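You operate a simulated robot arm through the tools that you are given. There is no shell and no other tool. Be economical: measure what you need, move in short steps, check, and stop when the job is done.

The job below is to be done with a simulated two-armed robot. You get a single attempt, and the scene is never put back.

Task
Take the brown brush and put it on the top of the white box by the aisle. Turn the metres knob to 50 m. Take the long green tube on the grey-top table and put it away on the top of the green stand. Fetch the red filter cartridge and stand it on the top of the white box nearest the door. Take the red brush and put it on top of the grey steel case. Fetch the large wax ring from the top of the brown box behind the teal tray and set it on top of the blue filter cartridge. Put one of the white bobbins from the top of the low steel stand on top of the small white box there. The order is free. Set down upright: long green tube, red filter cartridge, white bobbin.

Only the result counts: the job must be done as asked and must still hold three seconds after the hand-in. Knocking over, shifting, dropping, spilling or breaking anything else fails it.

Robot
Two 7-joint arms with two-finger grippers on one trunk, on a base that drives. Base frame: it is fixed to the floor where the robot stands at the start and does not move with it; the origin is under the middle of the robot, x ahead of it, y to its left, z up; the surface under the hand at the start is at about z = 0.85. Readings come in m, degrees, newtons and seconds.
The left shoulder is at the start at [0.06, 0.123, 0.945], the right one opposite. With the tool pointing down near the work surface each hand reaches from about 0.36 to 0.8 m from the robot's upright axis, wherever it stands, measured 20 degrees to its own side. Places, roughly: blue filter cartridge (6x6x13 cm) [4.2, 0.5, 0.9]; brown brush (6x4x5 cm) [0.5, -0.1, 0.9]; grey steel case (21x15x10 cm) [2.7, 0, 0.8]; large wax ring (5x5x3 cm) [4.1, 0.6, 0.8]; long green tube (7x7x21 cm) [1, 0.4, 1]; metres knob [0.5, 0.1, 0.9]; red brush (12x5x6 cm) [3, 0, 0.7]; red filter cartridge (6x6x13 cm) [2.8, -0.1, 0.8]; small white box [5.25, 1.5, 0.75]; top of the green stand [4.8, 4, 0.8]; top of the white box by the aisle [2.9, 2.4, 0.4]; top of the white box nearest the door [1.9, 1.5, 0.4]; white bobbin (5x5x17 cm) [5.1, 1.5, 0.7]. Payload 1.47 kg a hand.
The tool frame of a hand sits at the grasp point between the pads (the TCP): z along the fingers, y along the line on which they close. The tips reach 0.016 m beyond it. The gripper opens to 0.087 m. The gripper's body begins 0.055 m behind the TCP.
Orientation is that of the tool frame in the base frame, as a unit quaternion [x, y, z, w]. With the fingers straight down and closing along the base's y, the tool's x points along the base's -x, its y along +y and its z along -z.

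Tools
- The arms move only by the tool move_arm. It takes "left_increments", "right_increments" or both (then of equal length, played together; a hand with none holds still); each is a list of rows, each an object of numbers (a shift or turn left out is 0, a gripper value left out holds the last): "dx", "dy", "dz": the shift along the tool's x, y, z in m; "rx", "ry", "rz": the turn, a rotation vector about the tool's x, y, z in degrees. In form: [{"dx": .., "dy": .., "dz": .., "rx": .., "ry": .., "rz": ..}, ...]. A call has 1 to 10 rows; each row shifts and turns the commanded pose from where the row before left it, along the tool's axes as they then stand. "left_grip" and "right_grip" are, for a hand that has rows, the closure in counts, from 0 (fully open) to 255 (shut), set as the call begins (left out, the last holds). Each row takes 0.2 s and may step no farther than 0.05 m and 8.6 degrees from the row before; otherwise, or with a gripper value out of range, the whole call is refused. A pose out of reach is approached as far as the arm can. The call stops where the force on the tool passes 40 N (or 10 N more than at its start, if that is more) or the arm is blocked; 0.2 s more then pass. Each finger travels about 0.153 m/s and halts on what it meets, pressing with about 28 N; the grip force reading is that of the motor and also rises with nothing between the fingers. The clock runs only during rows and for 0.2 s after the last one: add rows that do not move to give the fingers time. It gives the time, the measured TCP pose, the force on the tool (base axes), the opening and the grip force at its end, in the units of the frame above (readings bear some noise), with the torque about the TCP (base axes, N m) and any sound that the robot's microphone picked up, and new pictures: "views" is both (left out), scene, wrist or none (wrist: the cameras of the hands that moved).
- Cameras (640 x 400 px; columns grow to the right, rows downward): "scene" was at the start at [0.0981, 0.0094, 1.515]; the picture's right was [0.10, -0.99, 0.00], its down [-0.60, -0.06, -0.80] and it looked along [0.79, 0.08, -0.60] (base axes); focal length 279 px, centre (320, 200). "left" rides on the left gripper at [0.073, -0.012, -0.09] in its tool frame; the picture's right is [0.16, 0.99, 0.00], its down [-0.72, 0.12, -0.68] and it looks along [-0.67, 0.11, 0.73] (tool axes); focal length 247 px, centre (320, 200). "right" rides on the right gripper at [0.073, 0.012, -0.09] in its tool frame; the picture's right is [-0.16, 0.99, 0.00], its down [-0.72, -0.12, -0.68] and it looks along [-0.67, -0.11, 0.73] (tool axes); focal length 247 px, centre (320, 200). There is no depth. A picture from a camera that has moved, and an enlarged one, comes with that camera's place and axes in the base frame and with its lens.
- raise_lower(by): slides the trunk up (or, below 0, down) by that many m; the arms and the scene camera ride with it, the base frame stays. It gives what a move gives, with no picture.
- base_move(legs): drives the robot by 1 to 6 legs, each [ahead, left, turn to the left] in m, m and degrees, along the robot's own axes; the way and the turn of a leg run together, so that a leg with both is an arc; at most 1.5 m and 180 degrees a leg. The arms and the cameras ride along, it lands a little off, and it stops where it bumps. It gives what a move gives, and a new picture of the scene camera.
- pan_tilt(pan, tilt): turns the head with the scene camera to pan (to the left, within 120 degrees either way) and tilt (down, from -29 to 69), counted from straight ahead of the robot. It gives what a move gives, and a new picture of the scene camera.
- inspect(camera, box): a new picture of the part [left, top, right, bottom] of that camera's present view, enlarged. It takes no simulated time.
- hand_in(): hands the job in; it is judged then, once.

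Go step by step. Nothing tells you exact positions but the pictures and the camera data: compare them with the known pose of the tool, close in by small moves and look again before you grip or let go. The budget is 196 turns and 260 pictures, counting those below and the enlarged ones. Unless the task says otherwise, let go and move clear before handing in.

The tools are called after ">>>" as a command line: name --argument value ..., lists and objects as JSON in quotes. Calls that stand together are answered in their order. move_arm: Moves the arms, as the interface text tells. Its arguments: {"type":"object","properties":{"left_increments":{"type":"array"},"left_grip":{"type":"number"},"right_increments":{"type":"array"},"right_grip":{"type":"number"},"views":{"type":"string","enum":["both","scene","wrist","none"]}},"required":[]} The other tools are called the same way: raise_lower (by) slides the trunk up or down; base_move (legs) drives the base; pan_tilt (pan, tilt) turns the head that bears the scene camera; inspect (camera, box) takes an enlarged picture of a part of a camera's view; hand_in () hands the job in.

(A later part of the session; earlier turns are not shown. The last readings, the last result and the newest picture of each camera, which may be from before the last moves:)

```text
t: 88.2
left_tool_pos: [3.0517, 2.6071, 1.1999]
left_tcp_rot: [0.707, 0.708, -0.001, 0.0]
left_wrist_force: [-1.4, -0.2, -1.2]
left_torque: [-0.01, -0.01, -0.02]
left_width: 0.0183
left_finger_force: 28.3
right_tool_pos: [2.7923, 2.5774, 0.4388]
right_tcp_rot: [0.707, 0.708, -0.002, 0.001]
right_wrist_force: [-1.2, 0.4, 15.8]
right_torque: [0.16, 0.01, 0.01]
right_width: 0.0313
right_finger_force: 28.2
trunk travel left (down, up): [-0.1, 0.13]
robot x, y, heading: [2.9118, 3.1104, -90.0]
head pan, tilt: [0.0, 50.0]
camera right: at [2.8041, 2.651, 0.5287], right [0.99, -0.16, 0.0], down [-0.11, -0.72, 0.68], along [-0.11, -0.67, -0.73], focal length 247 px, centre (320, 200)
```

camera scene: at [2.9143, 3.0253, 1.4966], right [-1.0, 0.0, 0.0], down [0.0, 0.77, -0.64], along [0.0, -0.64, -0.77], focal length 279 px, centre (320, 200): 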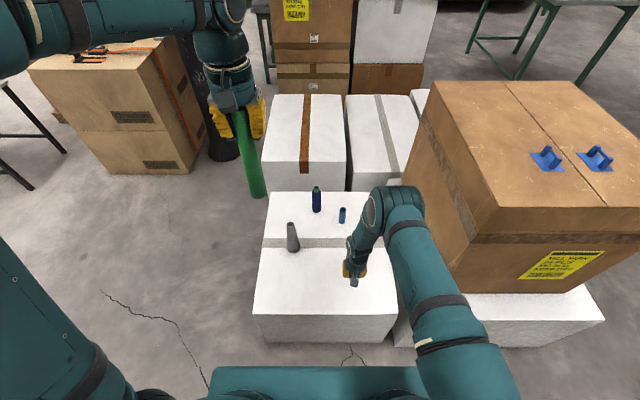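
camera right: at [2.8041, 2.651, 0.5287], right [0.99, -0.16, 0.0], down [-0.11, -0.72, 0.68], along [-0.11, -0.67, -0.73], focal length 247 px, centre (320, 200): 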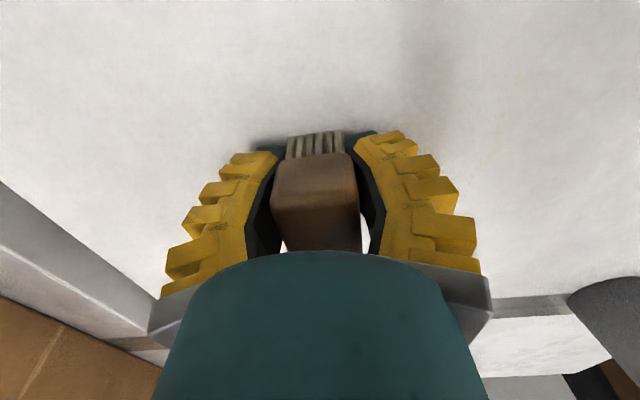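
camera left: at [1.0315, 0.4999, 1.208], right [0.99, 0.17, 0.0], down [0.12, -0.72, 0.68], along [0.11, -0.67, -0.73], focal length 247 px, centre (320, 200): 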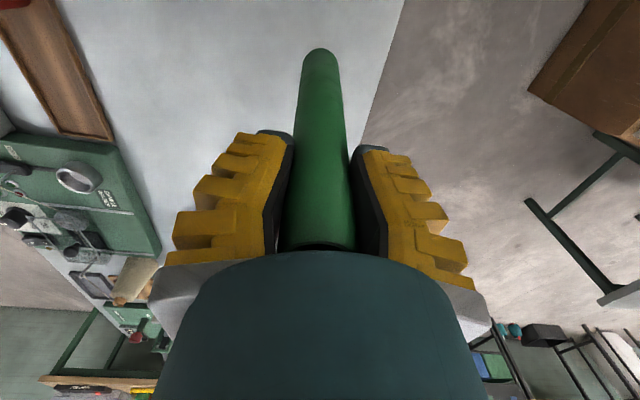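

>>> move_arm --right_increments '[{"dz": -0.002}, {}, {"dz": -0.02}, {"dz": -0.04}, {"dz": -0.04}, {"dz": -0.05}]' --right_grip 20 --views "wrist"

```text
t: 89.6
left_tool_pos: [3.0511, 2.6073, 1.1989]
left_tcp_rot: [0.707, 0.708, 0.0, 0.001]
left_wrist_force: [0.6, 0.3, -0.4]
left_torque: [-0.03, 0.02, 0.03]
left_width: 0.0185
left_finger_force: 28.0
right_tool_pos: [2.7918, 2.5797, 0.5896]
right_tcp_rot: [0.707, 0.707, 0.0, 0.0]
right_wrist_force: [0.1, 0.5, 0.4]
right_torque: [-0.02, 0.01, -0.03]
right_width: 0.0815
right_finger_force: 0.6
trunk travel left (down, up): [-0.1, 0.13]
robot x, y, heading: [2.911, 3.112, -90.2]
head pan, tilt: [0.0, 50.0]
camera right: at [2.8039, 2.653, 0.6798], right [0.99, -0.16, 0.0], down [-0.11, -0.72, 0.68], along [-0.11, -0.67, -0.73], focal length 247 px, centre (320, 200)
```

right: 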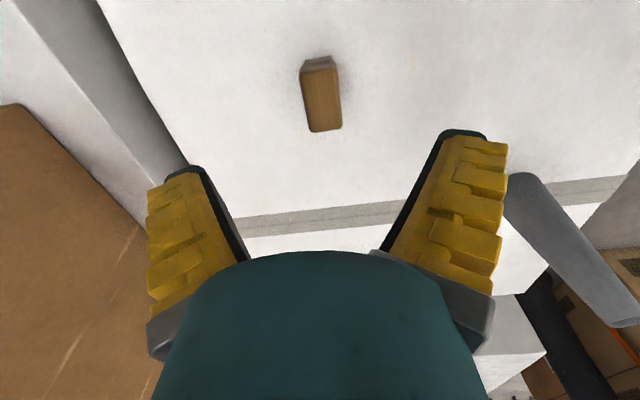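

The brush stands on the aisle box. I'll raise the right hand and look towards the green stand.

>>> move_arm --right_increments '[{"dz": -0.05}, {"dz": -0.05}, {"dz": -0.05}, {"dz": -0.05}, {"dz": -0.05}, {"dz": -0.05}, {"dz": -0.05}, {"dz": -0.05}, {"dz": -0.05}, {"dz": -0.05}]' --right_grip 0 --views "none"

>>> pan_tilt --pan 112 --tilt 25

```text
t: 91.8
left_tool_pos: [3.0509, 2.607, 1.1991]
left_tcp_rot: [0.706, 0.708, 0.0, 0.0]
left_wrist_force: [0.1, 0.0, -1.4]
left_torque: [-0.03, 0.0, -0.04]
left_width: 0.0184
left_finger_force: 28.1
right_tool_pos: [2.7928, 2.5767, 1.0892]
right_tcp_rot: [0.706, 0.708, 0.002, 0.0]
right_wrist_force: [0.4, 1.0, 0.2]
right_torque: [0.0, 0.04, -0.01]
right_width: 0.0873
right_finger_force: 0.2
trunk travel left (down, up): [-0.1, 0.13]
robot x, y, heading: [2.9115, 3.1131, -89.9]
head pan, tilt: [0.0, 50.0]
```

```text
t: 93.7
left_tool_pos: [3.0499, 2.6061, 1.1987]
left_tcp_rot: [0.707, 0.708, 0.001, 0.0]
left_wrist_force: [-0.2, -0.4, -0.4]
left_torque: [-0.01, 0.01, 0.03]
left_width: 0.0184
left_finger_force: 27.9
right_tool_pos: [2.794, 2.5759, 1.087]
right_tcp_rot: [0.707, 0.707, 0.001, 0.0]
right_wrist_force: [-0.2, -0.4, -0.4]
right_torque: [0.02, 0.03, -0.01]
right_width: 0.0868
right_finger_force: 0.0
trunk travel left (down, up): [-0.1, 0.13]
robot x, y, heading: [2.9145, 3.1144, -89.9]
head pan, tilt: [112.0, 25.0]
camera scene: at [2.9999, 3.1376, 1.5341], right [0.38, -0.93, 0.0], down [-0.39, -0.16, -0.91], along [0.84, 0.34, -0.42], focal length 279 px, centre (320, 200)
```

scene: 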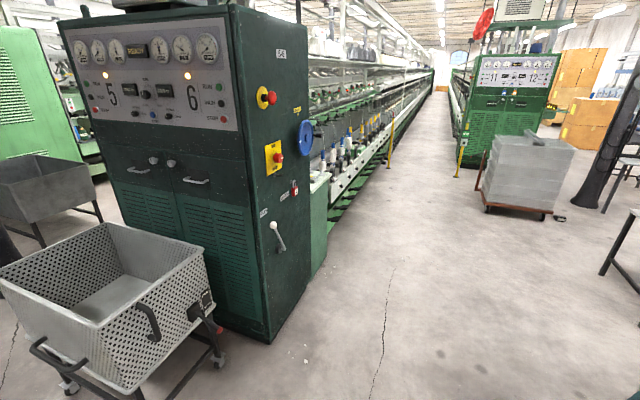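

>>> inspect --camera "scene" --box '[260, 130, 400, 280]'

```text
2.67 times, centred on (330, 205) of scene
camera zoom: at [2.9999, 3.1376, 1.5341], right [0.38, -0.93, 0.0], down [-0.39, -0.16, -0.91], along [0.84, 0.34, -0.42], focal length 744 px, centre (293, 187)
```

zoom: 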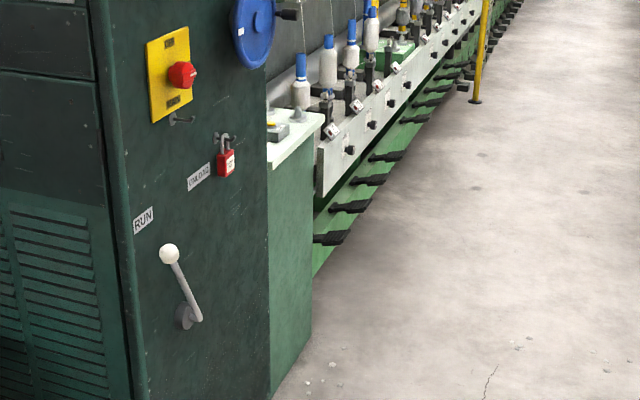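

The green stand is the low cabinet attached just past the tall machine cabinet, front face near y = 3.83, right corner near x = 4.96. I'll drive down the aisle past it.

>>> base_move --legs '[[0, 0, 90], [1.5, 0, 0], [0.8, 0, 0], [0, 0, 60]]'

>>> pan_tilt --pan 40 --tilt 40

```text
t: 111.4
left_tool_pos: [5.3527, 3.5208, 1.1987]
left_tcp_rot: [-0.483, 0.876, 0.001, 0.0]
left_wrist_force: [-0.6, -0.1, 0.2]
left_torque: [0.01, -0.04, 0.01]
left_width: 0.0183
left_finger_force: 28.4
right_tool_pos: [5.5868, 3.4082, 1.0881]
right_tcp_rot: [-0.483, 0.875, 0.0, 0.0]
right_wrist_force: [0.3, 0.0, -0.3]
right_torque: [0.0, -0.01, -0.02]
right_width: 0.0872
right_finger_force: 0.0
trunk travel left (down, up): [-0.1, 0.13]
robot x, y, heading: [5.1995, 3.0175, 57.8]
head pan, tilt: [112.0, 25.0]
camera scene: at [5.1159, 3.0449, 1.5341], right [0.18, 0.98, 0.0], down [0.42, -0.08, -0.91], along [-0.89, 0.16, -0.42], focal length 279 px, centre (320, 200)
```

scene: 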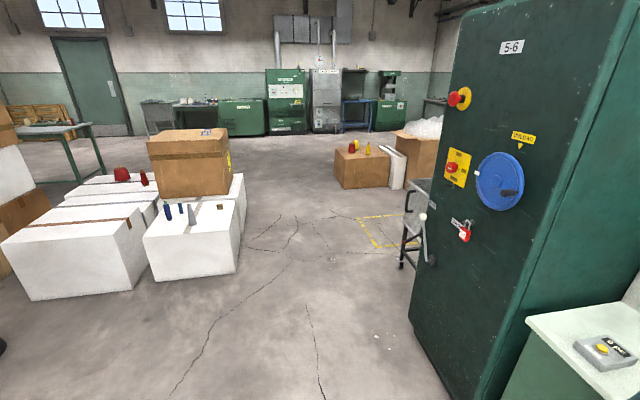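

```text
t: 112.8
left_tool_pos: [5.3533, 3.5202, 1.1997]
left_tcp_rot: [-0.483, 0.875, 0.0, 0.0]
left_wrist_force: [-0.3, -0.3, -0.6]
left_torque: [-0.02, 0.02, -0.03]
left_width: 0.0185
left_finger_force: 27.9
right_tool_pos: [5.5882, 3.4072, 1.0876]
right_tcp_rot: [-0.483, 0.876, 0.0, 0.0]
right_wrist_force: [0.1, -0.1, 0.2]
right_torque: [-0.01, 0.0, 0.02]
right_width: 0.0871
right_finger_force: 0.1
trunk travel left (down, up): [-0.1, 0.13]
robot x, y, heading: [5.2026, 3.0207, 57.8]
head pan, tilt: [40.0, 40.0]
camera scene: at [5.1952, 3.1127, 1.5108], right [0.99, 0.14, 0.0], down [0.09, -0.64, -0.77], along [-0.1, 0.76, -0.64], focal length 279 px, centre (320, 200)
```

scene: 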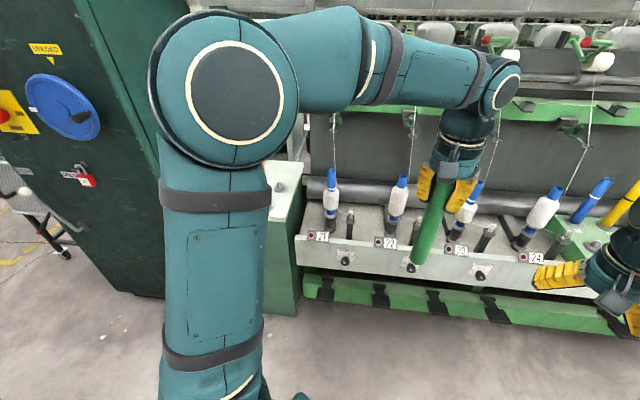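

>>> base_move --legs '[[0, 0, 57]]'

>>> pan_tilt --pan 0 --tilt 40

```text
t: 115.8
left_tool_pos: [4.8606, 3.4196, 1.1983]
left_tcp_rot: [0.844, -0.537, -0.001, 0.0]
left_wrist_force: [0.6, 0.2, -0.5]
left_torque: [-0.01, 0.04, 0.01]
left_width: 0.0184
left_finger_force: 27.8
right_tool_pos: [5.0809, 3.5554, 1.0877]
right_tcp_rot: [0.843, -0.537, 0.0, -0.001]
right_wrist_force: [1.0, -0.4, -0.5]
right_torque: [-0.03, 0.02, 0.04]
right_width: 0.0869
right_finger_force: 0.0
trunk travel left (down, up): [-0.1, 0.13]
robot x, y, heading: [5.201, 3.0174, 115.1]
head pan, tilt: [40.0, 40.0]
camera scene: at [5.1198, 3.0647, 1.5108], right [0.42, 0.91, 0.0], down [0.58, -0.27, -0.77], along [-0.69, 0.32, -0.64], focal length 279 px, centre (320, 200)
```

scene: 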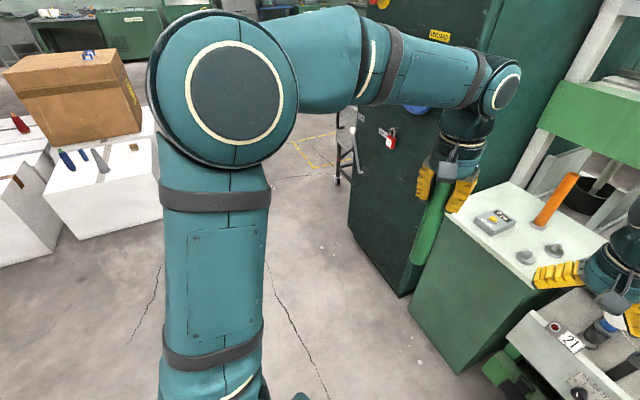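

```text
t: 116.9
left_tool_pos: [4.8597, 3.4198, 1.1996]
left_tcp_rot: [0.844, -0.536, 0.001, 0.001]
left_wrist_force: [0.3, 0.6, -0.9]
left_torque: [0.02, 0.0, -0.02]
left_width: 0.0186
left_finger_force: 28.5
right_tool_pos: [5.082, 3.5555, 1.0889]
right_tcp_rot: [0.844, -0.537, 0.0, 0.0]
right_wrist_force: [-0.6, 0.9, -0.5]
right_torque: [-0.01, -0.02, -0.01]
right_width: 0.0869
right_finger_force: 0.0
trunk travel left (down, up): [-0.1, 0.13]
robot x, y, heading: [5.2004, 3.0204, 115.0]
head pan, tilt: [0.0, 40.0]
camera scene: at [5.161, 3.106, 1.5108], right [0.91, 0.42, 0.0], down [0.27, -0.58, -0.77], along [-0.33, 0.69, -0.64], focal length 279 px, centre (320, 200)
```

scene: 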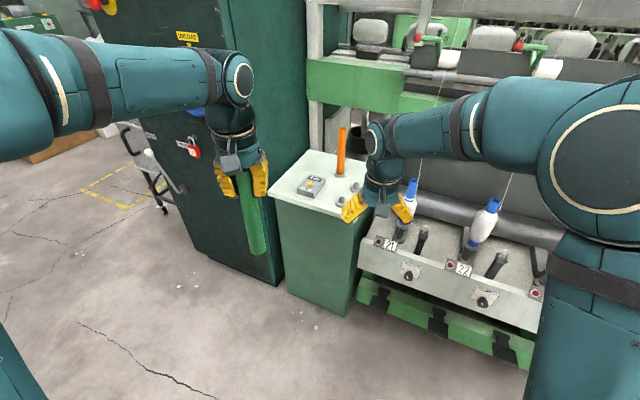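

>>> inspect --camera "scene" --box '[230, 115, 390, 225]'

>>> inspect --camera "left" --box '[0, 0, 640, 400]'

```text
3.64 times, centred on (310, 170) of scene
camera zoom: at [5.161, 3.106, 1.5108], right [0.91, 0.42, 0.0], down [0.27, -0.58, -0.77], along [-0.33, 0.69, -0.64], focal length 1014 px, centre (356, 309)
```

zoom: 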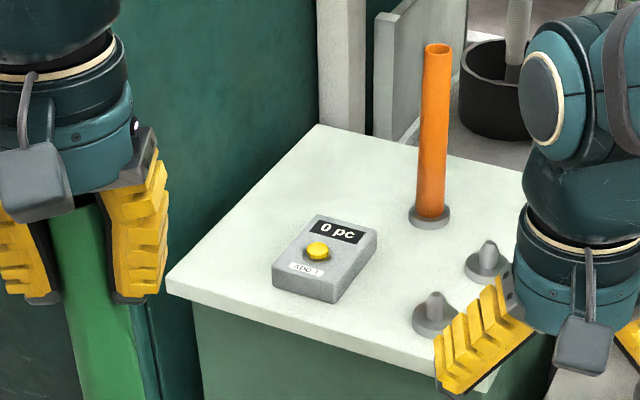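

```text
1.00 times, centred on (320, 200) of left (not enlarged: the box is as wide or as high as the picture)
camera zoom: at [4.9026, 3.3583, 1.2878], right [-0.83, -0.56, 0.0], down [-0.41, 0.61, 0.68], along [-0.38, 0.56, -0.73], focal length 247 px, centre (320, 200)
```

zoom: 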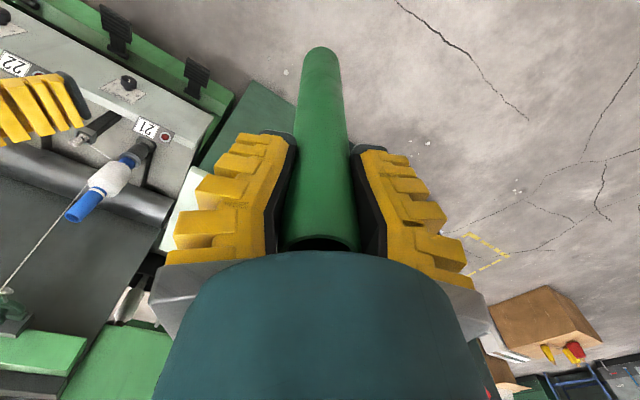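

The stand top has a counter box, an orange tube on a peg and two bare pegs; the gap at [4.818, 3.92] is free. I'll pull the right hand back and up, then drive in.

>>> move_arm --right_increments '[{"dx": 0.04}, {"dx": 0.04}, {"dx": 0.04}, {"dx": 0.04}, {"dz": -0.05}, {"dz": -0.05}]' --right_grip 0 --views "none"

>>> base_move --legs '[[0.3, -0.174, 0]]'

```text
t: 118.3
left_tool_pos: [4.8612, 3.419, 1.1996]
left_tcp_rot: [0.844, -0.536, 0.0, 0.0]
left_wrist_force: [-0.2, -0.2, -0.3]
left_torque: [0.03, 0.02, -0.01]
left_width: 0.0183
left_finger_force: 28.4
right_tool_pos: [5.151, 3.4112, 1.1893]
right_tcp_rot: [0.844, -0.537, 0.0, -0.001]
right_wrist_force: [-0.5, -0.4, 0.4]
right_torque: [-0.02, -0.02, -0.01]
right_width: 0.0871
right_finger_force: 0.1
trunk travel left (down, up): [-0.1, 0.13]
robot x, y, heading: [5.1967, 3.0195, 115.0]
head pan, tilt: [0.0, 40.0]
```

```text
t: 120.5
left_tool_pos: [4.8897, 3.7644, 1.1978]
left_tcp_rot: [0.845, -0.534, 0.001, 0.001]
left_wrist_force: [-0.8, -0.4, -0.1]
left_torque: [0.0, 0.01, -0.01]
left_width: 0.0184
left_finger_force: 27.7
right_tool_pos: [5.1788, 3.7573, 1.1873]
right_tcp_rot: [0.846, -0.534, -0.001, 0.0]
right_wrist_force: [0.1, 0.1, 0.8]
right_torque: [-0.02, 0.02, -0.02]
right_width: 0.0872
right_finger_force: 0.1
trunk travel left (down, up): [-0.1, 0.13]
robot x, y, heading: [5.2267, 3.3658, 115.5]
head pan, tilt: [0.0, 40.0]
camera scene: at [5.1907, 3.4522, 1.5108], right [0.9, 0.43, 0.0], down [0.28, -0.58, -0.77], along [-0.33, 0.69, -0.64], focal length 279 px, centre (320, 200)
```

scene: 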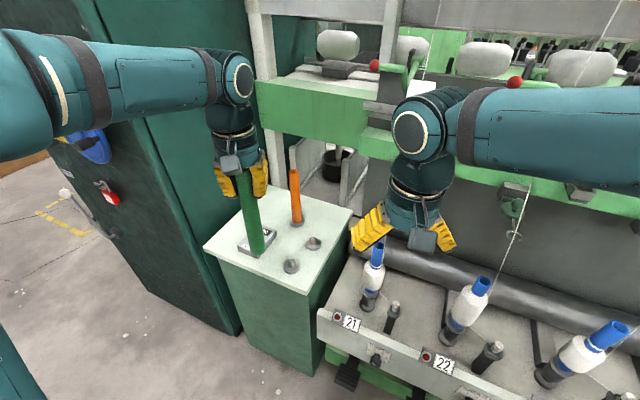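

>>> move_arm --left_increments '[{"dx": -0.043}, {"dx": -0.043}, {"dx": -0.043}, {"dx": -0.043}, {"dz": 0.05}, {"dz": 0.05}, {"dz": 0.03}]' --views "both"

```text
t: 122.1
left_tool_pos: [4.8158, 3.9188, 1.0672]
left_tcp_rot: [0.845, -0.535, -0.001, 0.0]
left_wrist_force: [-0.1, 0.1, -0.9]
left_torque: [0.0, -0.01, -0.03]
left_width: 0.0184
left_finger_force: 27.6
right_tool_pos: [5.1769, 3.7575, 1.1892]
right_tcp_rot: [0.845, -0.535, 0.0, -0.001]
right_wrist_force: [-0.7, 0.3, -0.2]
right_torque: [-0.01, -0.02, -0.02]
right_width: 0.087
right_finger_force: 0.0
trunk travel left (down, up): [-0.1, 0.13]
robot x, y, heading: [5.2253, 3.3652, 115.4]
head pan, tilt: [0.0, 40.0]
camera scene: at [5.1905, 3.4511, 1.5108], right [0.9, 0.43, 0.0], down [0.28, -0.58, -0.77], along [-0.33, 0.69, -0.64], focal length 279 px, centre (320, 200)
camera left: at [4.8575, 3.8564, 1.1564], right [-0.82, -0.57, 0.0], down [-0.41, 0.6, 0.68], along [-0.38, 0.56, -0.73], focal length 247 px, centre (320, 200)
```

scene: 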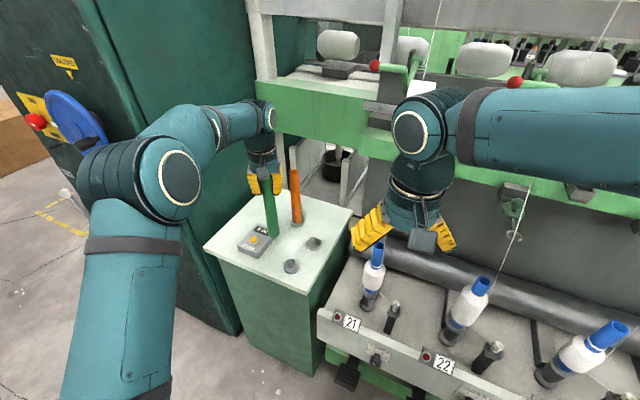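
left: 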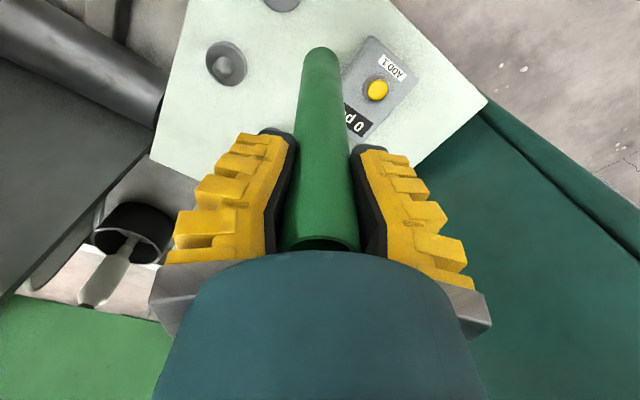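

>>> move_arm --left_increments '[{"dz": 0.04}, {"dz": 0.035}, {"dz": 0.012}, {"dz": 0.006}, {"dz": 0.004}]' --views "both"

```text
t: 123.3
left_tool_pos: [4.8158, 3.9186, 0.972]
left_tcp_rot: [0.845, -0.534, -0.001, 0.001]
left_wrist_force: [0.4, -0.1, 0.6]
left_torque: [0.05, -0.02, 0.0]
left_width: 0.0184
left_finger_force: 28.2
right_tool_pos: [5.1778, 3.7571, 1.1883]
right_tcp_rot: [0.845, -0.534, 0.001, 0.0]
right_wrist_force: [-0.3, 1.1, 0.6]
right_torque: [0.02, 0.02, -0.01]
right_width: 0.0867
right_finger_force: 0.0
trunk travel left (down, up): [-0.1, 0.13]
robot x, y, heading: [5.2282, 3.3642, 115.4]
head pan, tilt: [0.0, 40.0]
camera scene: at [5.1908, 3.4511, 1.5109], right [0.9, 0.43, 0.0], down [0.28, -0.58, -0.77], along [-0.33, 0.69, -0.64], focal length 279 px, centre (320, 200)
camera left: at [4.8581, 3.8577, 1.0603], right [-0.82, -0.57, 0.0], down [-0.41, 0.6, 0.68], along [-0.38, 0.56, -0.73], focal length 247 px, centre (320, 200)
```

scene: 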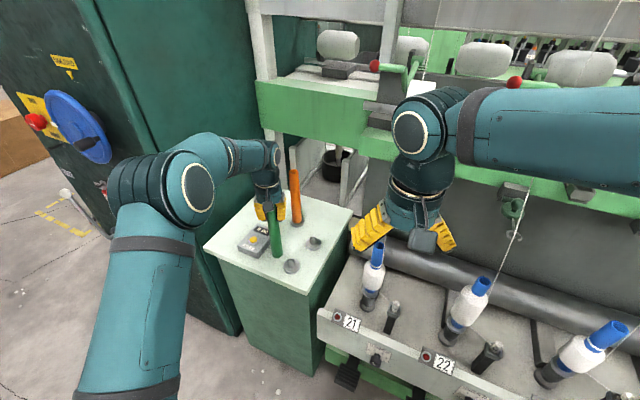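
left: 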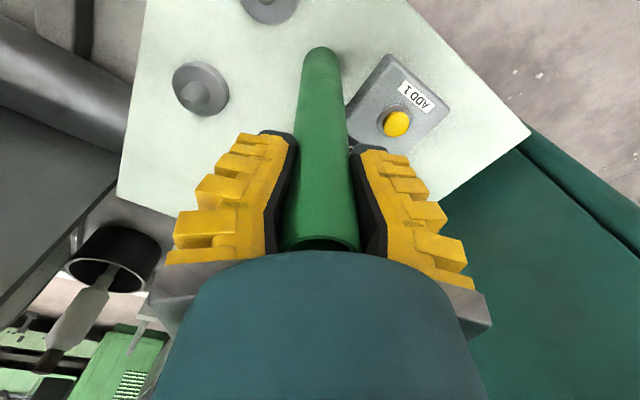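

>>> move_arm --left_increments '[{"dz": 0.003}, {"dz": 0.003}, {"dz": 0.003}]' --views "none"

```text
t: 124.1
left_tool_pos: [4.8158, 3.9183, 0.9649]
left_tcp_rot: [0.845, -0.535, -0.001, -0.001]
left_wrist_force: [0.0, -1.0, 23.3]
left_torque: [0.06, 0.01, 0.02]
left_width: 0.024
left_finger_force: 27.2
right_tool_pos: [5.1802, 3.7555, 1.1896]
right_tcp_rot: [0.845, -0.535, -0.001, 0.0]
right_wrist_force: [0.4, -0.1, 0.3]
right_torque: [0.0, 0.0, 0.0]
right_width: 0.0868
right_finger_force: 0.2
trunk travel left (down, up): [-0.1, 0.13]
robot x, y, heading: [5.2309, 3.3657, 115.2]
head pan, tilt: [0.0, 40.0]
```

>>> move_arm --left_increments '[{"dz": -0.0015}, {}]' --left_grip 100 --views "none"

>>> move_arm --left_increments '[{"dz": -0.02}, {"dz": -0.03}, {"dz": -0.05}, {"dz": -0.05}, {"dz": -0.05}, {"dz": -0.03}, {"dx": 0.05}, {"dx": 0.05}, {"dx": 0.05}]' --left_grip 100 --views "scene"

```text
t: 124.7
left_tool_pos: [4.8155, 3.9173, 0.9633]
left_tcp_rot: [0.845, -0.535, 0.001, 0.001]
left_wrist_force: [-0.2, 0.5, 1.3]
left_torque: [-0.04, 0.0, 0.02]
left_width: 0.0582
left_finger_force: 3.8
right_tool_pos: [5.1788, 3.7586, 1.188]
right_tcp_rot: [0.845, -0.534, 0.0, 0.001]
right_wrist_force: [-0.3, -0.3, -0.1]
right_torque: [0.0, -0.05, 0.02]
right_width: 0.087
right_finger_force: 0.2
trunk travel left (down, up): [-0.1, 0.13]
robot x, y, heading: [5.2318, 3.3665, 115.6]
head pan, tilt: [0.0, 40.0]
```

```text
t: 126.7
left_tool_pos: [4.8795, 3.7806, 1.1956]
left_tcp_rot: [0.845, -0.535, 0.0, 0.0]
left_wrist_force: [0.6, 0.0, 0.1]
left_torque: [0.0, 0.02, -0.03]
left_width: 0.0581
left_finger_force: 3.9
right_tool_pos: [5.1781, 3.756, 1.1885]
right_tcp_rot: [0.845, -0.535, 0.0, -0.001]
right_wrist_force: [0.0, 0.3, 0.4]
right_torque: [0.01, 0.01, 0.0]
right_width: 0.0871
right_finger_force: 0.1
trunk travel left (down, up): [-0.1, 0.13]
robot x, y, heading: [5.2274, 3.3662, 115.1]
head pan, tilt: [0.0, 40.0]
camera scene: at [5.1912, 3.449, 1.511], right [0.9, 0.43, 0.0], down [0.27, -0.58, -0.77], along [-0.33, 0.69, -0.64], focal length 279 px, centre (320, 200)
```

scene: 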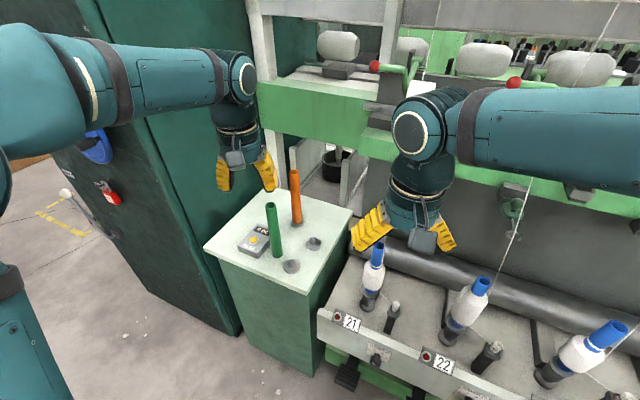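

The tube stands upright on the stand. Next: the white bobbin at about [5.1, 1.5]; I'll back off and turn towards it.

>>> base_move --legs '[[-0.5, 0, 0], [0, 0, 150]]'

>>> pan_tilt --pan 0 --tilt 30

```text
t: 135.9
left_tool_pos: [5.5395, 2.3728, 1.1938]
left_tcp_rot: [0.733, 0.68, 0.0, 0.0]
left_wrist_force: [0.8, 0.3, 0.0]
left_torque: [0.01, -0.03, 0.04]
left_width: 0.0581
left_finger_force: 3.7
right_tool_pos: [5.2922, 2.5436, 1.1883]
right_tcp_rot: [0.733, 0.68, 0.0, 0.0]
right_wrist_force: [0.0, 0.4, 0.3]
right_torque: [0.01, 0.01, 0.01]
right_width: 0.0871
right_finger_force: 0.1
trunk travel left (down, up): [-0.1, 0.13]
robot x, y, heading: [5.445, 2.9061, -94.2]
head pan, tilt: [0.0, 40.0]
camera scene: at [5.4372, 2.8158, 1.5108], right [-1.0, 0.08, 0.0], down [0.05, 0.64, -0.77], along [-0.06, -0.76, -0.64], focal length 279 px, centre (320, 200)
```

scene: 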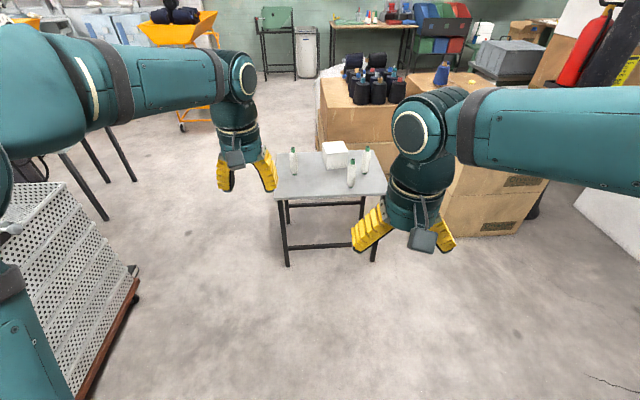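

```text
t: 136.6
left_tool_pos: [5.5396, 2.3735, 1.1943]
left_tcp_rot: [0.733, 0.68, 0.001, 0.0]
left_wrist_force: [0.0, -0.1, 0.6]
left_torque: [-0.01, 0.0, -0.02]
left_width: 0.0578
left_finger_force: 3.5
right_tool_pos: [5.2924, 2.5434, 1.1876]
right_tcp_rot: [0.733, 0.68, 0.0, 0.0]
right_wrist_force: [-0.6, 0.1, 0.3]
right_torque: [0.0, 0.01, 0.03]
right_width: 0.0872
right_finger_force: 0.1
trunk travel left (down, up): [-0.1, 0.13]
robot x, y, heading: [5.4461, 2.9087, -94.2]
head pan, tilt: [0.0, 30.0]
camera scene: at [5.4367, 2.8104, 1.5261], right [-1.0, 0.08, 0.0], down [0.04, 0.5, -0.87], along [-0.07, -0.86, -0.5], focal length 279 px, centre (320, 200)
```

scene: 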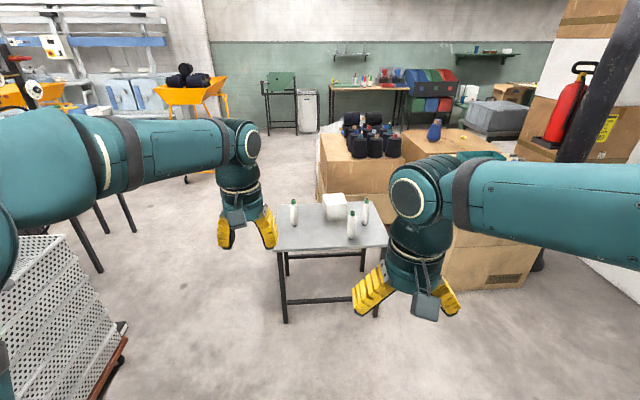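

The low steel stand with three white bobbins and the small white box is ahead. I'll drive up to it.

>>> base_move --legs '[[0, 0, 4.2], [0.63, -0.12, 0]]'

>>> pan_tilt --pan 0 --tilt 50

```text
t: 140.7
left_tool_pos: [5.4572, 1.7498, 1.1941]
left_tcp_rot: [0.709, 0.706, 0.0, 0.0]
left_wrist_force: [-0.4, -0.7, 0.2]
left_torque: [0.0, 0.01, 0.01]
left_width: 0.0581
left_finger_force: 3.9
right_tool_pos: [5.1963, 1.9015, 1.1873]
right_tcp_rot: [0.708, 0.707, 0.0, 0.0]
right_wrist_force: [-0.1, -0.3, 0.5]
right_torque: [0.0, 0.01, 0.01]
right_width: 0.0869
right_finger_force: 0.0
trunk travel left (down, up): [-0.1, 0.13]
robot x, y, heading: [5.3196, 2.2807, -90.2]
head pan, tilt: [0.0, 30.0]
camera scene: at [5.3216, 2.178, 1.5261], right [-1.0, 0.0, 0.0], down [0.0, 0.5, -0.87], along [0.0, -0.87, -0.5], focal length 279 px, centre (320, 200)
```

scene: 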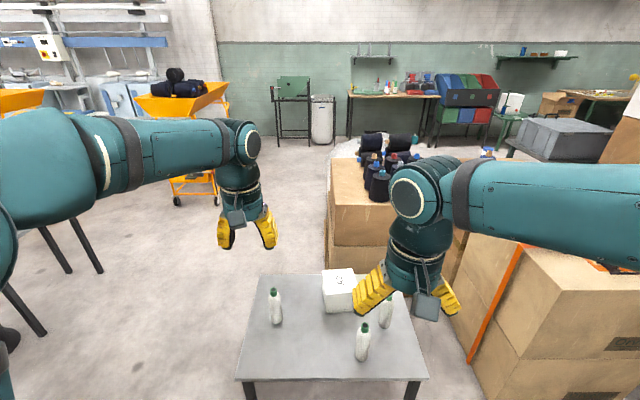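

```text
t: 141.5
left_tool_pos: [5.456, 1.7503, 1.195]
left_tcp_rot: [0.708, 0.706, 0.0, 0.0]
left_wrist_force: [0.1, 0.2, 0.1]
left_torque: [-0.01, 0.0, -0.02]
left_width: 0.0581
left_finger_force: 3.3
right_tool_pos: [5.1977, 1.9017, 1.1886]
right_tcp_rot: [0.708, 0.706, 0.0, 0.0]
right_wrist_force: [0.0, 0.2, 0.1]
right_torque: [0.0, 0.0, -0.04]
right_width: 0.0869
right_finger_force: 0.0
trunk travel left (down, up): [-0.1, 0.13]
robot x, y, heading: [5.319, 2.2779, -90.2]
head pan, tilt: [0.0, 50.0]
camera scene: at [5.3217, 2.192, 1.4967], right [-1.0, 0.0, 0.0], down [0.0, 0.77, -0.64], along [0.0, -0.64, -0.77], focal length 279 px, centre (320, 200)
```

scene: 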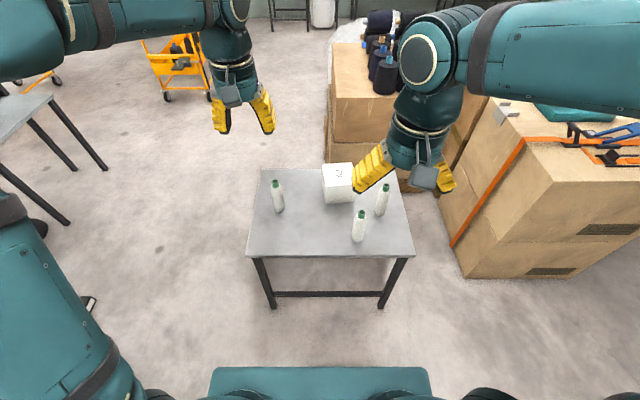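

>>> inspect --camera "scene" --box '[240, 140, 420, 260]'

```text
3.33 times, centred on (330, 200) of scene
camera zoom: at [5.3217, 2.192, 1.4967], right [-1.0, 0.0, 0.0], down [0.0, 0.77, -0.64], along [0.0, -0.64, -0.77], focal length 930 px, centre (287, 200)
```

zoom: 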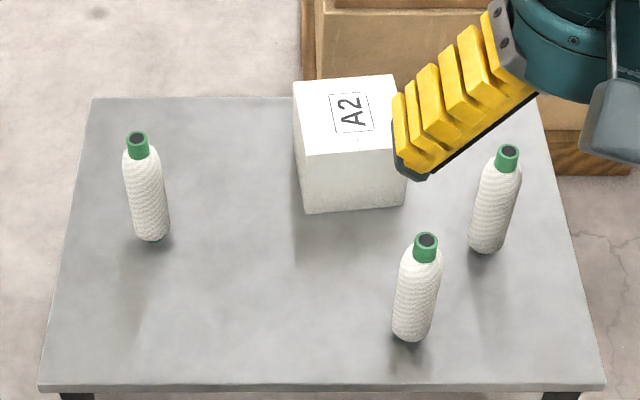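

>>> base_move --legs '[[0.13, 0, 0]]'

>>> move_arm --right_increments '[{"dx": -0.025, "dz": 0.04}, {"dx": -0.025, "dz": 0.04}, {"dx": -0.025, "dz": 0.04}, {"dx": -0.025, "dz": 0.04}, {"dz": 0.04}]' --right_grip 0 --views "wrist"

```text
t: 142.8
left_tool_pos: [5.4543, 1.6211, 1.1938]
left_tcp_rot: [0.708, 0.706, 0.001, 0.0]
left_wrist_force: [-0.4, -0.1, -0.3]
left_torque: [0.02, 0.0, 0.01]
left_width: 0.0579
left_finger_force: 3.2
right_tool_pos: [5.1976, 1.7734, 1.1879]
right_tcp_rot: [0.708, 0.706, 0.0, -0.001]
right_wrist_force: [0.7, -1.3, -0.2]
right_torque: [-0.02, 0.01, 0.0]
right_width: 0.0869
right_finger_force: 0.1
trunk travel left (down, up): [-0.1, 0.13]
robot x, y, heading: [5.3236, 2.1483, -90.2]
head pan, tilt: [0.0, 50.0]
camera scene: at [5.3212, 2.0626, 1.4965], right [-1.0, 0.0, 0.0], down [0.0, 0.77, -0.64], along [0.0, -0.64, -0.77], focal length 279 px, centre (320, 200)
```

scene: 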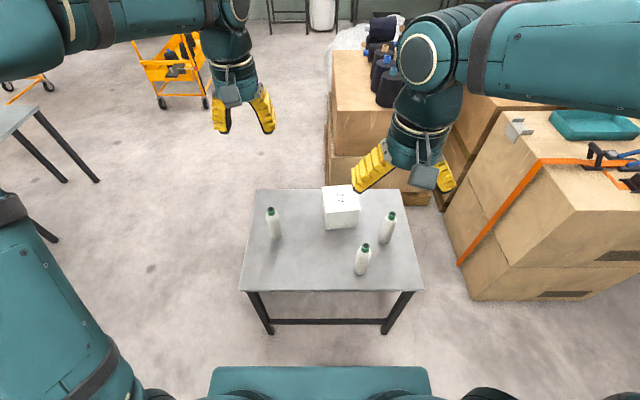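

```text
t: 144.0
left_tool_pos: [5.4541, 1.6212, 1.1949]
left_tcp_rot: [0.709, 0.706, 0.0, -0.001]
left_wrist_force: [0.5, 0.5, -0.5]
left_torque: [0.03, -0.02, 0.02]
left_width: 0.0583
left_finger_force: 4.1
right_tool_pos: [5.1953, 1.6762, 0.9872]
right_tcp_rot: [0.709, 0.706, 0.0, 0.0]
right_wrist_force: [0.1, -0.6, 0.1]
right_torque: [0.01, 0.0, -0.02]
right_width: 0.0868
right_finger_force: 0.1
trunk travel left (down, up): [-0.1, 0.13]
robot x, y, heading: [5.3189, 2.1502, -90.2]
head pan, tilt: [0.0, 50.0]
camera right: at [5.2079, 1.7493, 1.0773], right [0.99, -0.16, 0.0], down [-0.12, -0.72, 0.68], along [-0.11, -0.67, -0.73], focal length 247 px, centre (320, 200)
```

right: 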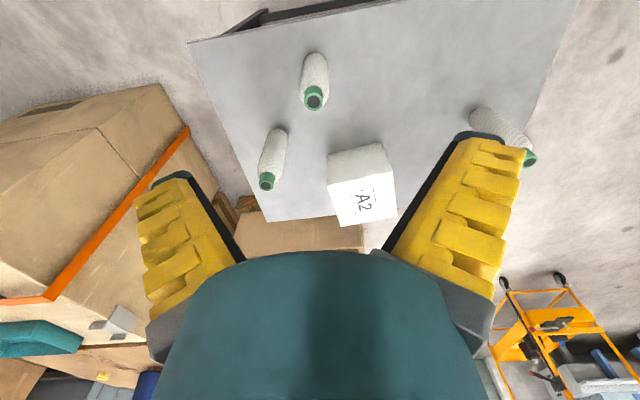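

The front bobbin is at about [5.184, 1.636], top near z = 0.77. I'll move above it and come down part way to recheck.

>>> move_arm --right_increments '[{"dx": -0.04, "dy": -0.011}, {"dz": 0.05}, {"dz": 0.05}, {"dz": 0.04}]' --right_grip 0 --views "wrist"

```text
t: 145.0
left_tool_pos: [5.4547, 1.622, 1.1949]
left_tcp_rot: [0.708, 0.706, 0.001, -0.001]
left_wrist_force: [0.1, 0.0, -0.5]
left_torque: [0.0, -0.03, 0.01]
left_width: 0.0582
left_finger_force: 3.5
right_tool_pos: [5.1862, 1.6339, 0.8457]
right_tcp_rot: [0.708, 0.706, 0.0, 0.0]
right_wrist_force: [-0.6, 0.4, 0.0]
right_torque: [-0.02, 0.03, 0.0]
right_width: 0.0868
right_finger_force: 0.0
trunk travel left (down, up): [-0.1, 0.13]
robot x, y, heading: [5.3201, 2.1539, -90.0]
head pan, tilt: [0.0, 50.0]
camera right: at [5.1979, 1.708, 0.9366], right [0.99, -0.16, 0.0], down [-0.12, -0.72, 0.68], along [-0.11, -0.67, -0.73], focal length 247 px, centre (320, 200)
```

right: 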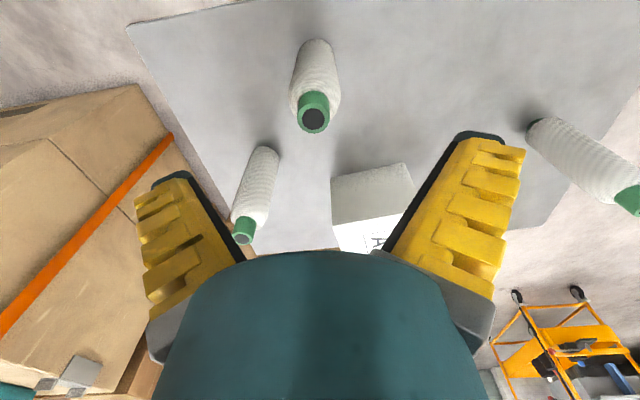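

>>> move_arm --right_increments '[{"dy": -0.004, "dz": 0.04}, {"dz": 0.04}, {"dz": 0.02}, {"dz": 0.017}]' --right_grip 0 --views "wrist"

```text
t: 146.0
left_tool_pos: [5.4553, 1.6222, 1.1942]
left_tcp_rot: [0.708, 0.706, 0.0, 0.0]
left_wrist_force: [-0.3, 0.4, -0.2]
left_torque: [-0.03, -0.01, 0.04]
left_width: 0.0581
left_finger_force: 4.0
right_tool_pos: [5.1805, 1.6345, 0.7296]
right_tcp_rot: [0.708, 0.706, 0.0, -0.001]
right_wrist_force: [-0.3, 0.0, 0.1]
right_torque: [0.0, 0.0, -0.02]
right_width: 0.0868
right_finger_force: 0.1
trunk travel left (down, up): [-0.1, 0.13]
robot x, y, heading: [5.3187, 2.1501, -90.3]
head pan, tilt: [0.0, 50.0]
camera right: at [5.1934, 1.7079, 0.8211], right [0.99, -0.16, 0.0], down [-0.12, -0.72, 0.68], along [-0.11, -0.67, -0.73], focal length 247 px, centre (320, 200)
```

right: 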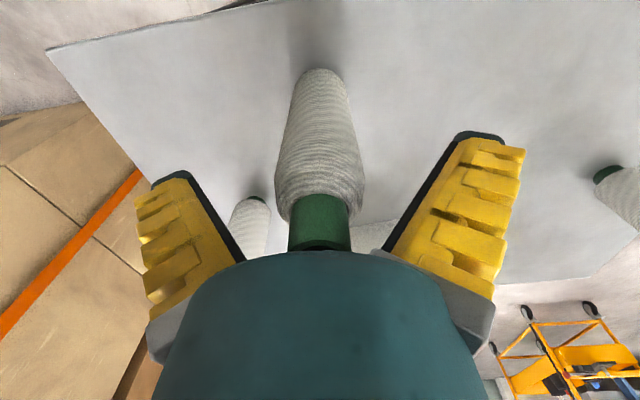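

>>> move_arm --right_increments '[{}, {}, {"dz": -0.01}, {"dz": -0.04}, {"dz": -0.05}, {"dz": -0.05}]' --right_grip 255 --views "both"

```text
t: 147.4
left_tool_pos: [5.4539, 1.6224, 1.1943]
left_tcp_rot: [0.708, 0.706, -0.001, 0.0]
left_wrist_force: [-0.2, 0.5, -0.1]
left_torque: [0.02, 0.02, 0.01]
left_width: 0.0579
left_finger_force: 3.6
right_tool_pos: [5.1803, 1.6339, 0.8828]
right_tcp_rot: [0.708, 0.706, 0.001, -0.001]
right_wrist_force: [0.1, 0.1, -1.6]
right_torque: [-0.02, 0.01, -0.04]
right_width: 0.0323
right_finger_force: 27.8
trunk travel left (down, up): [-0.1, 0.13]
robot x, y, heading: [5.3171, 2.1521, -90.3]
head pan, tilt: [0.0, 50.0]
camera scene: at [5.3213, 2.0651, 1.4967], right [-1.0, 0.0, 0.0], down [0.0, 0.77, -0.64], along [0.0, -0.64, -0.77], focal length 279 px, centre (320, 200)
camera right: at [5.193, 1.7077, 0.9726], right [0.99, -0.16, 0.0], down [-0.12, -0.72, 0.68], along [-0.11, -0.67, -0.73], focal length 247 px, centre (320, 200)
```

scene: 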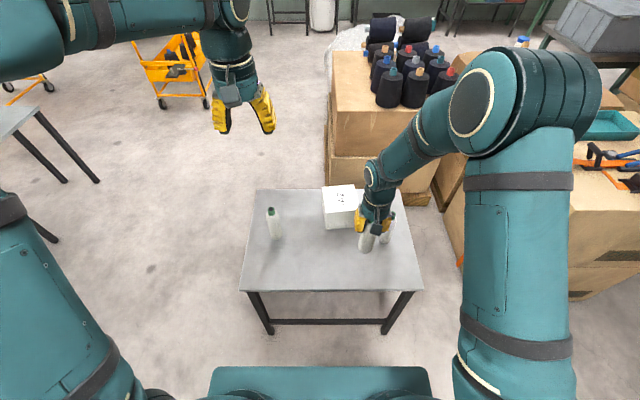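
right: 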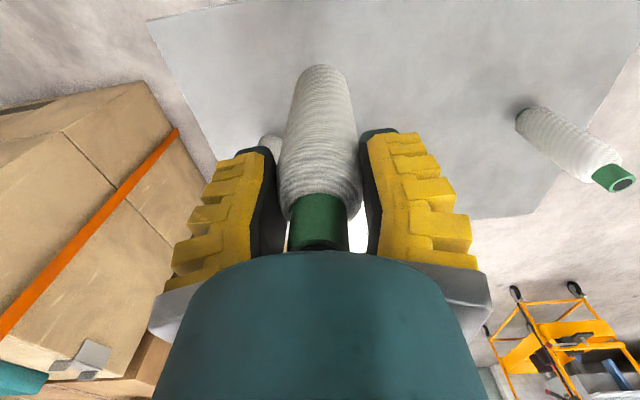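

The bobbin is held. The small white box's top is centred near [5.244, 1.395] at z ≈ 0.70; I'll carry it over.

>>> move_arm --right_increments '[{"dz": -0.04}, {"dx": -0.04, "dy": 0.012}, {"dx": -0.04, "dy": 0.012}, {"dx": -0.04, "dy": 0.012}, {"dx": -0.04, "dy": 0.012}, {"dx": -0.04, "dy": 0.012}, {"dx": -0.036, "dy": 0.004}, {}]' --views "both"

```text
t: 149.2
left_tool_pos: [5.4545, 1.6241, 1.1945]
left_tcp_rot: [0.708, 0.706, 0.0, 0.001]
left_wrist_force: [-0.9, 0.1, 0.1]
left_torque: [0.0, 0.0, 0.04]
left_width: 0.0579
left_finger_force: 3.7
right_tool_pos: [5.2451, 1.4, 0.9225]
right_tcp_rot: [0.709, 0.706, 0.0, -0.001]
right_wrist_force: [-0.3, 0.7, 0.0]
right_torque: [0.01, -0.02, -0.01]
right_width: 0.0321
right_finger_force: 27.7
trunk travel left (down, up): [-0.1, 0.13]
robot x, y, heading: [5.3221, 2.1517, -90.2]
head pan, tilt: [0.0, 50.0]
camera scene: at [5.3212, 2.0652, 1.4968], right [-1.0, 0.0, 0.0], down [0.0, 0.77, -0.64], along [0.0, -0.64, -0.77], focal length 279 px, centre (320, 200)
camera right: at [5.2565, 1.4732, 1.0124], right [0.99, -0.16, 0.0], down [-0.12, -0.72, 0.68], along [-0.11, -0.67, -0.73], focal length 247 px, centre (320, 200)
```

scene: 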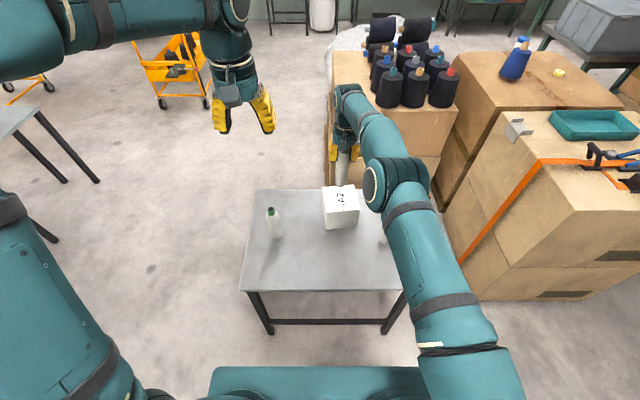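
right: 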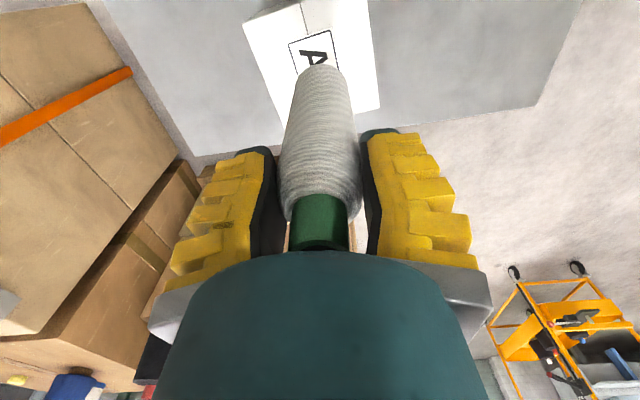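

>>> move_arm --right_increments '[{"dx": -0.006, "dz": 0.03}, {"dz": 0.03}, {"dz": 0.015}]' --views "wrist"

>>> move_arm --right_increments '[{"dz": 0.005}, {"dz": 0.004}, {"dz": 0.003}]' --views "none"

```text
t: 150.0
left_tool_pos: [5.4539, 1.6214, 1.1941]
left_tcp_rot: [0.709, 0.706, 0.0, 0.0]
left_wrist_force: [0.1, -0.4, 0.0]
left_torque: [0.02, -0.02, 0.0]
left_width: 0.0583
left_finger_force: 3.8
right_tool_pos: [5.2444, 1.3979, 0.8468]
right_tcp_rot: [0.708, 0.707, 0.0, 0.0]
right_wrist_force: [0.6, -0.9, -1.3]
right_torque: [-0.01, 0.0, 0.0]
right_width: 0.0321
right_finger_force: 27.7
right hand out of reach, approached as far as the arm can: row 1
trunk travel left (down, up): [-0.1, 0.13]
robot x, y, heading: [5.3197, 2.1516, -90.4]
head pan, tilt: [0.0, 50.0]
camera right: at [5.2576, 1.4714, 0.9364], right [0.99, -0.16, 0.0], down [-0.12, -0.72, 0.68], along [-0.11, -0.67, -0.73], focal length 247 px, centre (320, 200)
```

right: 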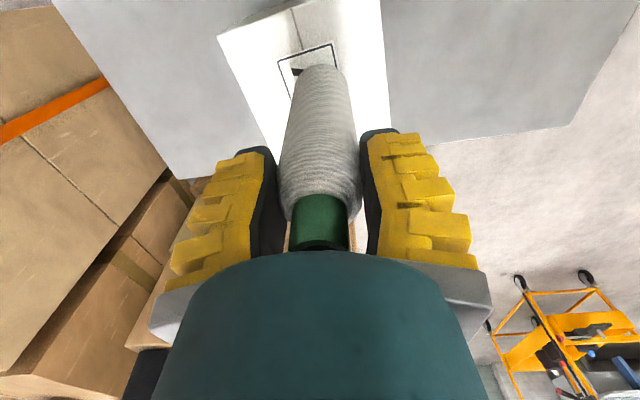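

```text
t: 150.8
left_tool_pos: [5.4547, 1.6254, 1.1944]
left_tcp_rot: [0.708, 0.706, -0.001, 0.0]
left_wrist_force: [0.0, -0.4, 0.4]
left_torque: [-0.01, 0.0, -0.03]
left_width: 0.058
left_finger_force: 3.5
right_tool_pos: [5.2446, 1.4, 0.8387]
right_tcp_rot: [0.709, 0.706, -0.003, 0.003]
right_wrist_force: [1.3, 2.2, 25.3]
right_torque: [0.03, -0.01, -0.05]
right_width: 0.0417
right_finger_force: 27.7
right hand out of reach, approached as far as the arm can: row 3
trunk travel left (down, up): [-0.1, 0.13]
robot x, y, heading: [5.3222, 2.1514, -90.6]
head pan, tilt: [0.0, 50.0]
```

>>> move_arm --right_increments '[{"dz": -0.004}, {}, {}]' --right_grip 0 --views "none"

>>> move_arm --right_increments '[{"dz": -0.03}, {"dz": -0.04}, {"dz": -0.05}, {"dz": -0.05}, {"dz": -0.05}, {"dx": 0.05}, {"dx": 0.05}, {"dx": 0.05}, {"dx": 0.05}, {"dz": -0.05}]' --right_grip 0 --views "scene"

```text
t: 151.6
left_tool_pos: [5.454, 1.6227, 1.1949]
left_tcp_rot: [0.708, 0.706, 0.0, 0.001]
left_wrist_force: [0.4, 0.1, 0.3]
left_torque: [0.01, 0.0, 0.01]
left_width: 0.0581
left_finger_force: 3.6
right_tool_pos: [5.2443, 1.4005, 0.8382]
right_tcp_rot: [0.708, 0.706, -0.001, -0.001]
right_wrist_force: [-0.2, 0.9, 0.1]
right_torque: [-0.01, 0.02, -0.03]
right_width: 0.0867
right_finger_force: 0.0
trunk travel left (down, up): [-0.1, 0.13]
robot x, y, heading: [5.3186, 2.1474, -90.1]
head pan, tilt: [0.0, 50.0]
```

```text
t: 153.8
left_tool_pos: [5.4546, 1.6226, 1.1948]
left_tcp_rot: [0.708, 0.706, 0.0, -0.001]
left_wrist_force: [0.2, 0.3, -0.4]
left_torque: [0.0, -0.01, 0.02]
left_width: 0.0581
left_finger_force: 3.9
right_tool_pos: [5.2622, 1.4368, 1.1348]
right_tcp_rot: [0.709, 0.705, 0.001, 0.0]
right_wrist_force: [0.4, 0.1, 0.9]
right_torque: [0.0, -0.01, 0.05]
right_width: 0.0873
right_finger_force: 0.0
right hand out of reach, approached as far as the arm can: row 5, 6, 7, 8, 9, 10
trunk travel left (down, up): [-0.1, 0.13]
robot x, y, heading: [5.3199, 2.1476, -90.3]
head pan, tilt: [0.0, 50.0]
camera scene: at [5.321, 2.0647, 1.4967], right [-1.0, 0.0, 0.0], down [0.0, 0.77, -0.64], along [0.0, -0.64, -0.77], focal length 279 px, centre (320, 200)
```

scene: 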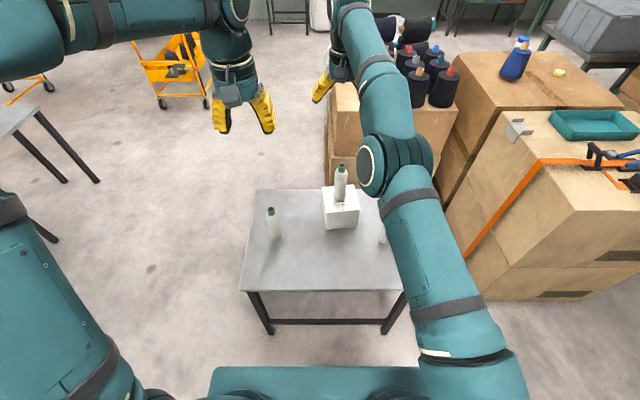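

The bobbin stands on the small box. The arm is stretched, so I'll draw it back further.

>>> move_arm --right_increments '[{"dx": 0.04}, {"dx": 0.04}, {"dx": 0.04}, {"dx": 0.04}, {}]' --right_grip 0 --views "scene"

```text
t: 155.0
left_tool_pos: [5.4541, 1.6219, 1.194]
left_tcp_rot: [0.709, 0.705, 0.0, 0.0]
left_wrist_force: [-0.2, -0.6, 0.3]
left_torque: [0.0, 0.01, 0.0]
left_width: 0.0579
left_finger_force: 3.5
right_tool_pos: [5.2919, 1.4654, 1.1858]
right_tcp_rot: [0.708, 0.706, 0.001, -0.001]
right_wrist_force: [0.0, -0.2, -0.1]
right_torque: [0.01, 0.03, -0.02]
right_width: 0.0871
right_finger_force: 0.1
right hand out of reach, approached as far as the arm can: row 1, 2, 3, 4
trunk travel left (down, up): [-0.1, 0.13]
robot x, y, heading: [5.3206, 2.1528, -89.9]
head pan, tilt: [0.0, 50.0]
camera scene: at [5.3211, 2.0639, 1.4966], right [-1.0, 0.0, 0.0], down [0.0, 0.77, -0.64], along [0.0, -0.64, -0.77], focal length 279 px, centre (320, 200)
```

scene: 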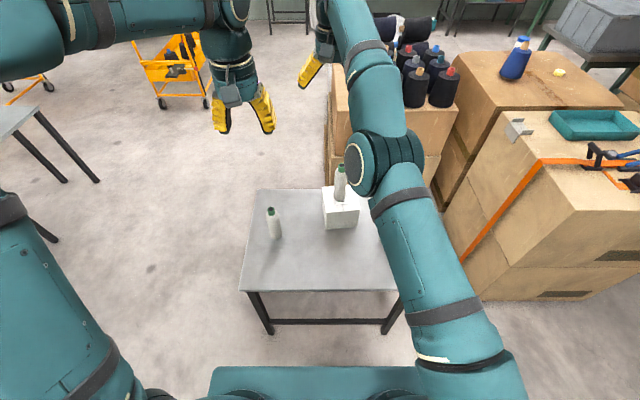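

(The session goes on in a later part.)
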